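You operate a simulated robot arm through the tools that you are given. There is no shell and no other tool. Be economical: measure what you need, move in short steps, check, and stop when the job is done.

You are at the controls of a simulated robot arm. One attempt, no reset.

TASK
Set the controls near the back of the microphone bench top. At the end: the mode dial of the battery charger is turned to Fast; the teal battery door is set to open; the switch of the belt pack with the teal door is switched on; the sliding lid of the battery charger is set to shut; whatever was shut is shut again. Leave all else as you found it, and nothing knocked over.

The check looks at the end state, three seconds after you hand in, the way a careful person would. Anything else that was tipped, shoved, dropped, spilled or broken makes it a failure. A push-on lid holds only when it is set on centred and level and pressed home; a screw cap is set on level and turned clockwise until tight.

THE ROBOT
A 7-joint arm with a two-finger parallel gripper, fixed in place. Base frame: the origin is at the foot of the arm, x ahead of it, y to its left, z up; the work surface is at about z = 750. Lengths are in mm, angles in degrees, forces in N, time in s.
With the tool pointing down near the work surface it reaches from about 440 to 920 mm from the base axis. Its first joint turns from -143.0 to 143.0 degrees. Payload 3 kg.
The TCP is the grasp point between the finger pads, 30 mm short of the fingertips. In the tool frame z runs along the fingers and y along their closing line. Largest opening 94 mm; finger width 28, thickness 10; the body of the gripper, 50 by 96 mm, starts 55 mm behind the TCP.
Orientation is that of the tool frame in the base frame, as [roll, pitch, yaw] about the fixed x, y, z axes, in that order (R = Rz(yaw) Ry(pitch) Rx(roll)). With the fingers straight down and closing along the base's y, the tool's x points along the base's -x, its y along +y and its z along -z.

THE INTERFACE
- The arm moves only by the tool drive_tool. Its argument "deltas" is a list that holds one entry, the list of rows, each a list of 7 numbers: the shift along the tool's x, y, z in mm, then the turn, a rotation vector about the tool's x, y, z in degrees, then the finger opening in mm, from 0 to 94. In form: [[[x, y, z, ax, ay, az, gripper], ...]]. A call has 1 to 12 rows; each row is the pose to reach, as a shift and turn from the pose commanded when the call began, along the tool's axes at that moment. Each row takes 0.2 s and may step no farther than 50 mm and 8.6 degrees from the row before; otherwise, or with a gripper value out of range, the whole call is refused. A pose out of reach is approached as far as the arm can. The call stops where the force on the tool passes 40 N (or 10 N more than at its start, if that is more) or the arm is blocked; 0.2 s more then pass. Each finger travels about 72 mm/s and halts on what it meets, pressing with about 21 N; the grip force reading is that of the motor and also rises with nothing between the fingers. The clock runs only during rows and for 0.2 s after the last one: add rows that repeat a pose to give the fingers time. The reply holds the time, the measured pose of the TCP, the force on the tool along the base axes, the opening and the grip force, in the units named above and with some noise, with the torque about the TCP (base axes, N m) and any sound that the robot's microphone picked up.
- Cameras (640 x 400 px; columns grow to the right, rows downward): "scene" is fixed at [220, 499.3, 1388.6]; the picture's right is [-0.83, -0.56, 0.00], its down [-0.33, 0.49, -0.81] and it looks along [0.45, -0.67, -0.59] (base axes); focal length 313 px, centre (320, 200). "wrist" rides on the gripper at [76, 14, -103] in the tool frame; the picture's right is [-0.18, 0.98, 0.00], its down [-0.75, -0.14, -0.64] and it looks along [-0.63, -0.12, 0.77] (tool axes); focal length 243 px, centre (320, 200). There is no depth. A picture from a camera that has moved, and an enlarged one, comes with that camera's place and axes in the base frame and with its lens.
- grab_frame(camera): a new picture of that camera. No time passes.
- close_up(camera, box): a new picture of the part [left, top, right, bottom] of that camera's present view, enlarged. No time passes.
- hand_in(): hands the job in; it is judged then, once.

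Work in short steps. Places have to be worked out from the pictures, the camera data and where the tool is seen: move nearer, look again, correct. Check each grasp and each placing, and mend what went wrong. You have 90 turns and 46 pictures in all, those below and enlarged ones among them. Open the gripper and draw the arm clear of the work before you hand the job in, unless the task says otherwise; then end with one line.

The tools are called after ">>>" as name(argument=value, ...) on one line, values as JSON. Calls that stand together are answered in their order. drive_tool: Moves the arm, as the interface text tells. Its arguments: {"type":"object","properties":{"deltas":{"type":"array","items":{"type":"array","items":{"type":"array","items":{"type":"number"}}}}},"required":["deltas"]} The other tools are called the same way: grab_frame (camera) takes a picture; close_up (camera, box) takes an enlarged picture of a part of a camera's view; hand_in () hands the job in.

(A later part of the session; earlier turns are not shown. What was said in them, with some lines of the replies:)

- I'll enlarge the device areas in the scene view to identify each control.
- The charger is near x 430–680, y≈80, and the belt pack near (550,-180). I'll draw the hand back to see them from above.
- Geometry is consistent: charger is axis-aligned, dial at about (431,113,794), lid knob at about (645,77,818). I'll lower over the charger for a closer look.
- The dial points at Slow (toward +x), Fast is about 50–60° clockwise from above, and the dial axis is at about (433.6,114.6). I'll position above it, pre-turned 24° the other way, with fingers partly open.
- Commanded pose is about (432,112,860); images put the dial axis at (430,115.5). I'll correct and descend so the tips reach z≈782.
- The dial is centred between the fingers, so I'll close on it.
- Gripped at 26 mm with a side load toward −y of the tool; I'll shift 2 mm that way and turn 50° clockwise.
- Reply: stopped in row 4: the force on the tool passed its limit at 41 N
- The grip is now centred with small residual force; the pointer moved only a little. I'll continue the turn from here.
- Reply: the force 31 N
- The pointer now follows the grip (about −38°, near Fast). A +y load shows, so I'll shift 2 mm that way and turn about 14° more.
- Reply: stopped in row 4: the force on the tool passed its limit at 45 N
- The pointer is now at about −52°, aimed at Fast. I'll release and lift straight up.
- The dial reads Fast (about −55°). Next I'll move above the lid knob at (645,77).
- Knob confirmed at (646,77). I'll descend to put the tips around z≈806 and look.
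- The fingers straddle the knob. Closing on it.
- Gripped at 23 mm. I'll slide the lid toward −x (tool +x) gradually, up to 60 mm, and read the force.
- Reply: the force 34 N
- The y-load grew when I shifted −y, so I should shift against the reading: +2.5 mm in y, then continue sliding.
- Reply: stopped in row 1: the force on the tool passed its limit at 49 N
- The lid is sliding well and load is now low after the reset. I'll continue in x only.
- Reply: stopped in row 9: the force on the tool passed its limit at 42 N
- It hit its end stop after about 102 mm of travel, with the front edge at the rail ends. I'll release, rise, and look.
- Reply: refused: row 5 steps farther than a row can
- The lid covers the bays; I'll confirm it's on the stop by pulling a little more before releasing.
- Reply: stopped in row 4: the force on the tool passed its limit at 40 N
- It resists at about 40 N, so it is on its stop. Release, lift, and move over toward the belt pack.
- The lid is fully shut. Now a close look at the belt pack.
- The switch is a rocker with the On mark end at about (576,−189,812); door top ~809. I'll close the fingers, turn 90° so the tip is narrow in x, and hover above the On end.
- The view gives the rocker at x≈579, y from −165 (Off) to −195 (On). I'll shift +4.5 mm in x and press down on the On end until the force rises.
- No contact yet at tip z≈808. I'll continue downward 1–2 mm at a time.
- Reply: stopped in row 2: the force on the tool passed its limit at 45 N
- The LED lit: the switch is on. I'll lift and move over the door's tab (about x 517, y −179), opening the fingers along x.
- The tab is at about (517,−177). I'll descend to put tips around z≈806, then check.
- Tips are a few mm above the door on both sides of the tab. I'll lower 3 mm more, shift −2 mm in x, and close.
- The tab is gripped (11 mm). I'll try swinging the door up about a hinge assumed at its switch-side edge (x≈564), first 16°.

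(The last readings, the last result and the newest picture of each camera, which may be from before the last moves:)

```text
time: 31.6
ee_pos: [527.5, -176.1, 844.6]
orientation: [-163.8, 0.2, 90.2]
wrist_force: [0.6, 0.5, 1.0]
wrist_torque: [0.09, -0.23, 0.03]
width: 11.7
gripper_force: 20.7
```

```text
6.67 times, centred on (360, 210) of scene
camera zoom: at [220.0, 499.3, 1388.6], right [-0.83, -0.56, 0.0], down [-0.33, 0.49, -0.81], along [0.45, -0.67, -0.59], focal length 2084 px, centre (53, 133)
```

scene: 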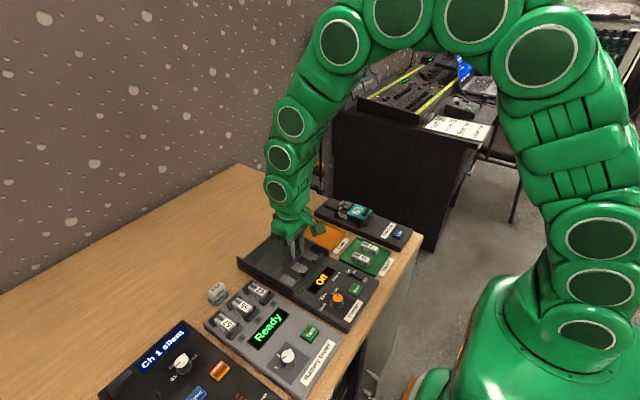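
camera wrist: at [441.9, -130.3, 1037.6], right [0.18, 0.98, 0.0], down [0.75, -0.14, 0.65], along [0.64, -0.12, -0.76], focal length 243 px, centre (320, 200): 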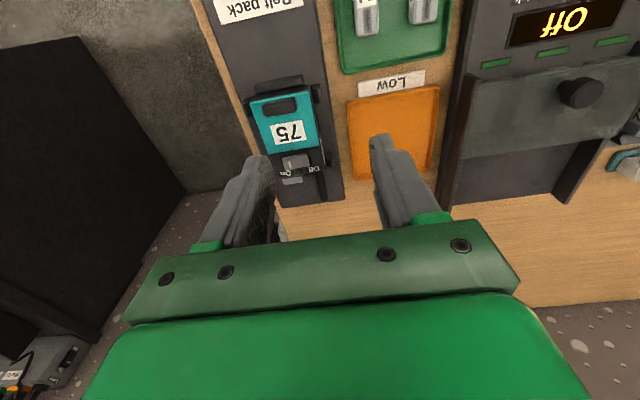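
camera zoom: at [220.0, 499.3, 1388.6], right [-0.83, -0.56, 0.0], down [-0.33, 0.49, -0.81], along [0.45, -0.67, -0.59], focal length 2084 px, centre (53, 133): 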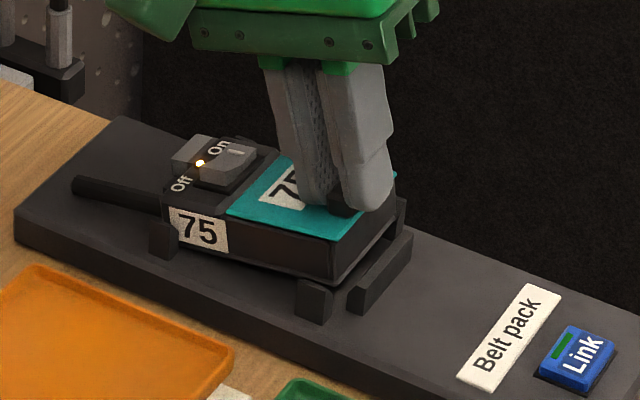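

The whole pack lifted with the tab, so the door doesn't hinge there; it probably slides toward −x (the fence holds the pack). I'll set the pack back down by retracing the motion.

>>> drive_tool(deltas=[[[0, -2.05, 3.5, -4, 0, 0, 5], [0, -4, 7, -8, 0, 0, 5], [0, -6, 10.6, -12, 0, 0, 5], [0, -7.6, 14.3, -15.8, 0, 0, 5], [0, -7.6, 14.3, -15.8, 0, 0, 5]]])

>>> close_up(camera="scene", box=[320, 180, 400, 240])

```text
time: 32.8
ee_pos: [517.3, -176.7, 834.5]
orientation: [-179.8, 0.3, 90.2]
wrist_force: [-0.5, -1.8, 17.0]
wrist_torque: [-0.07, 0.03, -0.02]
width: 11.2
gripper_force: 20.6
```

```text
6.67 times, centred on (360, 210) of scene
camera zoom: at [220.0, 499.3, 1388.6], right [-0.83, -0.56, 0.0], down [-0.33, 0.49, -0.81], along [0.45, -0.67, -0.59], focal length 2084 px, centre (53, 133)
```

zoom: 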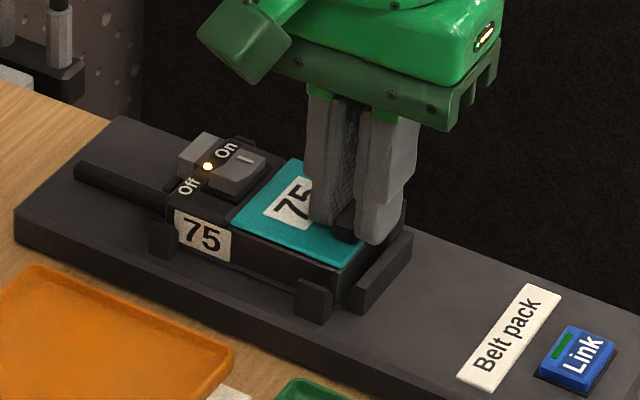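

The pack is seated again. Now I'll try sliding the tab toward −x (tool −y) with slight unloading.

>>> drive_tool(deltas=[[[0, 0, -0.7, 0, 0, 0, 5], [0, -3, -0.7, 0, 0, 0, 5], [0, -6, -0.7, 0, 0, 0, 5], [0, -9, -0.7, 0, 0, 0, 5], [0, -12, -0.7, 0, 0, 0, 5]]])

>>> close_up(camera="scene", box=[320, 180, 400, 240])

```text
time: 34.0
ee_pos: [504.9, -176.6, 834.5]
orientation: [-179.7, 0.4, 90.1]
wrist_force: [-0.3, -0.9, -1.0]
wrist_torque: [0.0, 0.07, 0.02]
width: 11.0
gripper_force: 20.8
```

```text
6.67 times, centred on (360, 210) of scene
camera zoom: at [220.0, 499.3, 1388.6], right [-0.83, -0.56, 0.0], down [-0.33, 0.49, -0.81], along [0.45, -0.67, -0.59], focal length 2084 px, centre (53, 133)
```

zoom: 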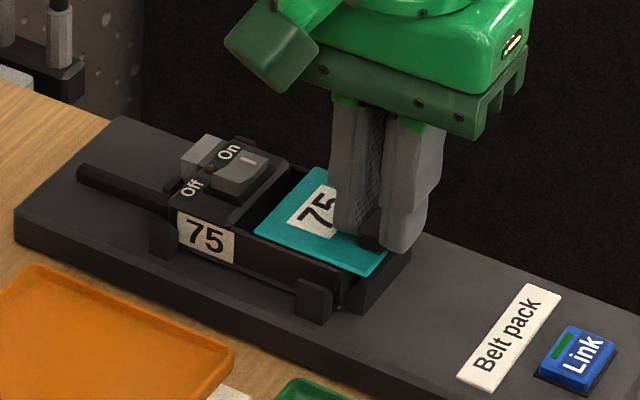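

It slides open, with the compartment appearing; the LED dims as the door opens but the rocker stays. I'll continue until the stop.

>>> drive_tool(deltas=[[[0, -4, 0, 0, 0, 0, 5], [0, -8, 0, 0, 0, 0, 5], [0, -12, 0, 0, 0, 0, 5], [0, -16, 0, 0, 0, 0, 5], [0, -20, 0, 0, 0, 0, 5], [0, -24, 0, 0, 0, 0, 5], [0, -28, 0, 0, 0, 0, 5], [0, -32, 0, 0, 0, 0, 5], [0, -36, 0, 0, 0, 0, 5], [0, -40, 0, 0, 0, 0, 5], [0, -44, 0, 0, 0, 0, 5]]])

>>> close_up(camera="scene", box=[320, 180, 400, 240])

```text
time: 36.4
ee_pos: [460.4, -177.7, 835.4]
orientation: [-179.7, 0.2, 90.1]
wrist_force: [8.7, 3.9, -4.1]
wrist_torque: [0.17, -0.23, 0.02]
width: 11.3
gripper_force: 20.9
```

```text
6.67 times, centred on (360, 210) of scene
camera zoom: at [220.0, 499.3, 1388.6], right [-0.83, -0.56, 0.0], down [-0.33, 0.49, -0.81], along [0.45, -0.67, -0.59], focal length 2084 px, centre (53, 133)
```

zoom: 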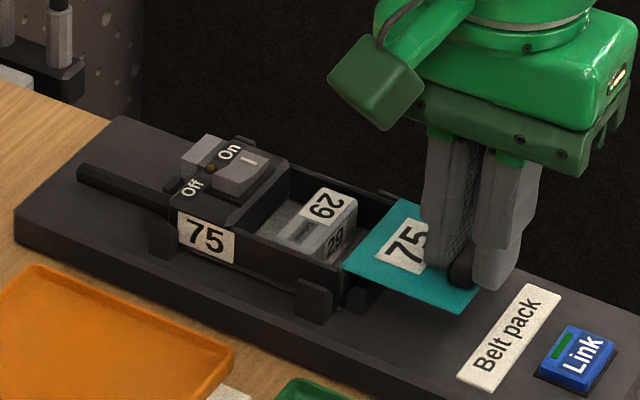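

About 57 mm of travel, compartment exposed, force just rising. A gentle 3 mm more to confirm the stop.

>>> drive_tool(deltas=[[[0, -1, 0, 0, 0, 0, 5], [0, -2, 0, 0, 0, 0, 5], [0, -2.5, 0, 0, 0, 0, 5]]])

```text
time: 37.2
ee_pos: [457.0, -178.1, 835.4]
orientation: [-179.7, 0.2, 90.1]
wrist_force: [29.1, 0.1, -15.2]
wrist_torque: [0.04, -0.81, -0.02]
width: 11.6
gripper_force: 21.1
```

The stop is firm (29 N). I'll relax, open the fingers, lift and check.

>>> drive_tool(deltas=[[[0, 2, 0, 0, 0, 0, 5], [0, 2, 0, 0, 0, 0, 25], [0, 2, 0, 0, 0, 0, 35], [0, 2, 0, 0, 0, 0, 35], [0, 2, -25, 0, 0, 0, 35], [0, 2, -65, 0, 0, 0, 35], [0, 2, -110, 0, 0, 0, 35], [20, 2, -150, 0, 0, 0, 35], [60, 2, -170, 0, 0, 0, 35], [100, 2, -180, 0, 0, 0, 35], [100, 2, -180, 0, 0, 0, 35]]])

>>> grab_frame(camera="wrist")

>>> close_up(camera="scene", box=[300, 180, 420, 255])

```text
time: 39.6
ee_pos: [461.1, -81.2, 1019.8]
orientation: [-179.7, 0.2, 90.1]
wrist_force: [-0.2, 0.4, 0.7]
wrist_torque: [-0.02, -0.01, -0.01]
width: 34.9
gripper_force: 0.0
```

```text
2 pictures are left
camera wrist: at [476.8, -4.7, 1121.3], right [0.98, -0.18, -0.01], down [-0.14, -0.75, 0.65], along [-0.12, -0.63, -0.76], focal length 243 px, centre (320, 200)
```

wrist: 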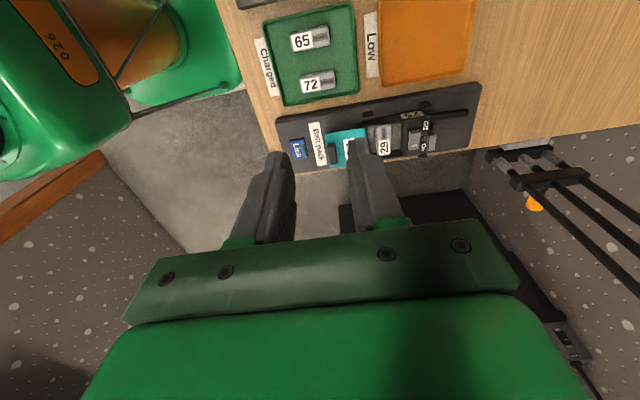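

```text
5.33 times, centred on (360, 218) of scene
camera zoom: at [220.0, 499.3, 1388.6], right [-0.83, -0.56, 0.0], down [-0.33, 0.49, -0.81], along [0.45, -0.67, -0.59], focal length 1667 px, centre (107, 107)
```

zoom: 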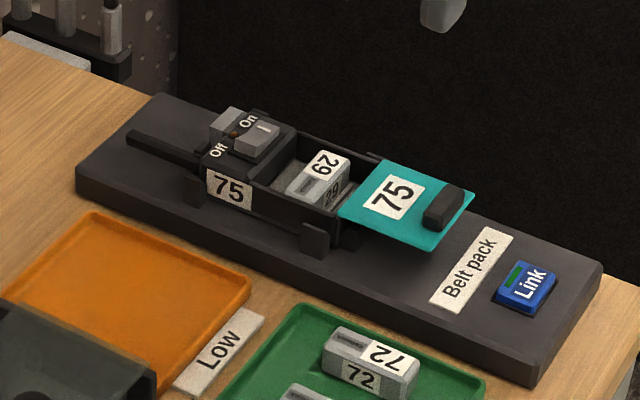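

The door is open. I'll use one close-up to confirm the rocker is still tilted to On, and one whole-scene check.

>>> close_up(camera="scene", box=[330, 195, 366, 218])

>>> close_up(camera="scene", box=[190, 190, 430, 340])

```text
16.00 times, centred on (348, 206) of scene
camera zoom: at [220.0, 499.3, 1388.6], right [-0.83, -0.56, 0.0], down [-0.33, 0.49, -0.81], along [0.45, -0.67, -0.59], focal length 5002 px, centre (-128, 96)
```

zoom: 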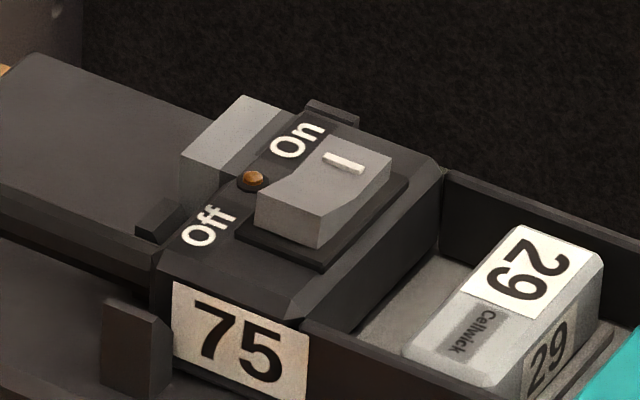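

```text
refused: no pictures are left
```

The rocker's Off end stands up and its On end is down, so the switch is on. The dial is at Fast, the lid is shut, the door is open, and the gripper is open and clear, so I'm handing in.

>>> hand_in()

```text
The job is handed in.
```

I set all four controls and handed the job in: dial at Fast, sliding lid shut, teal door open, belt pack switch on. While finding how the door opens, I briefly lifted one end of the belt pack and set it back down in its dock.
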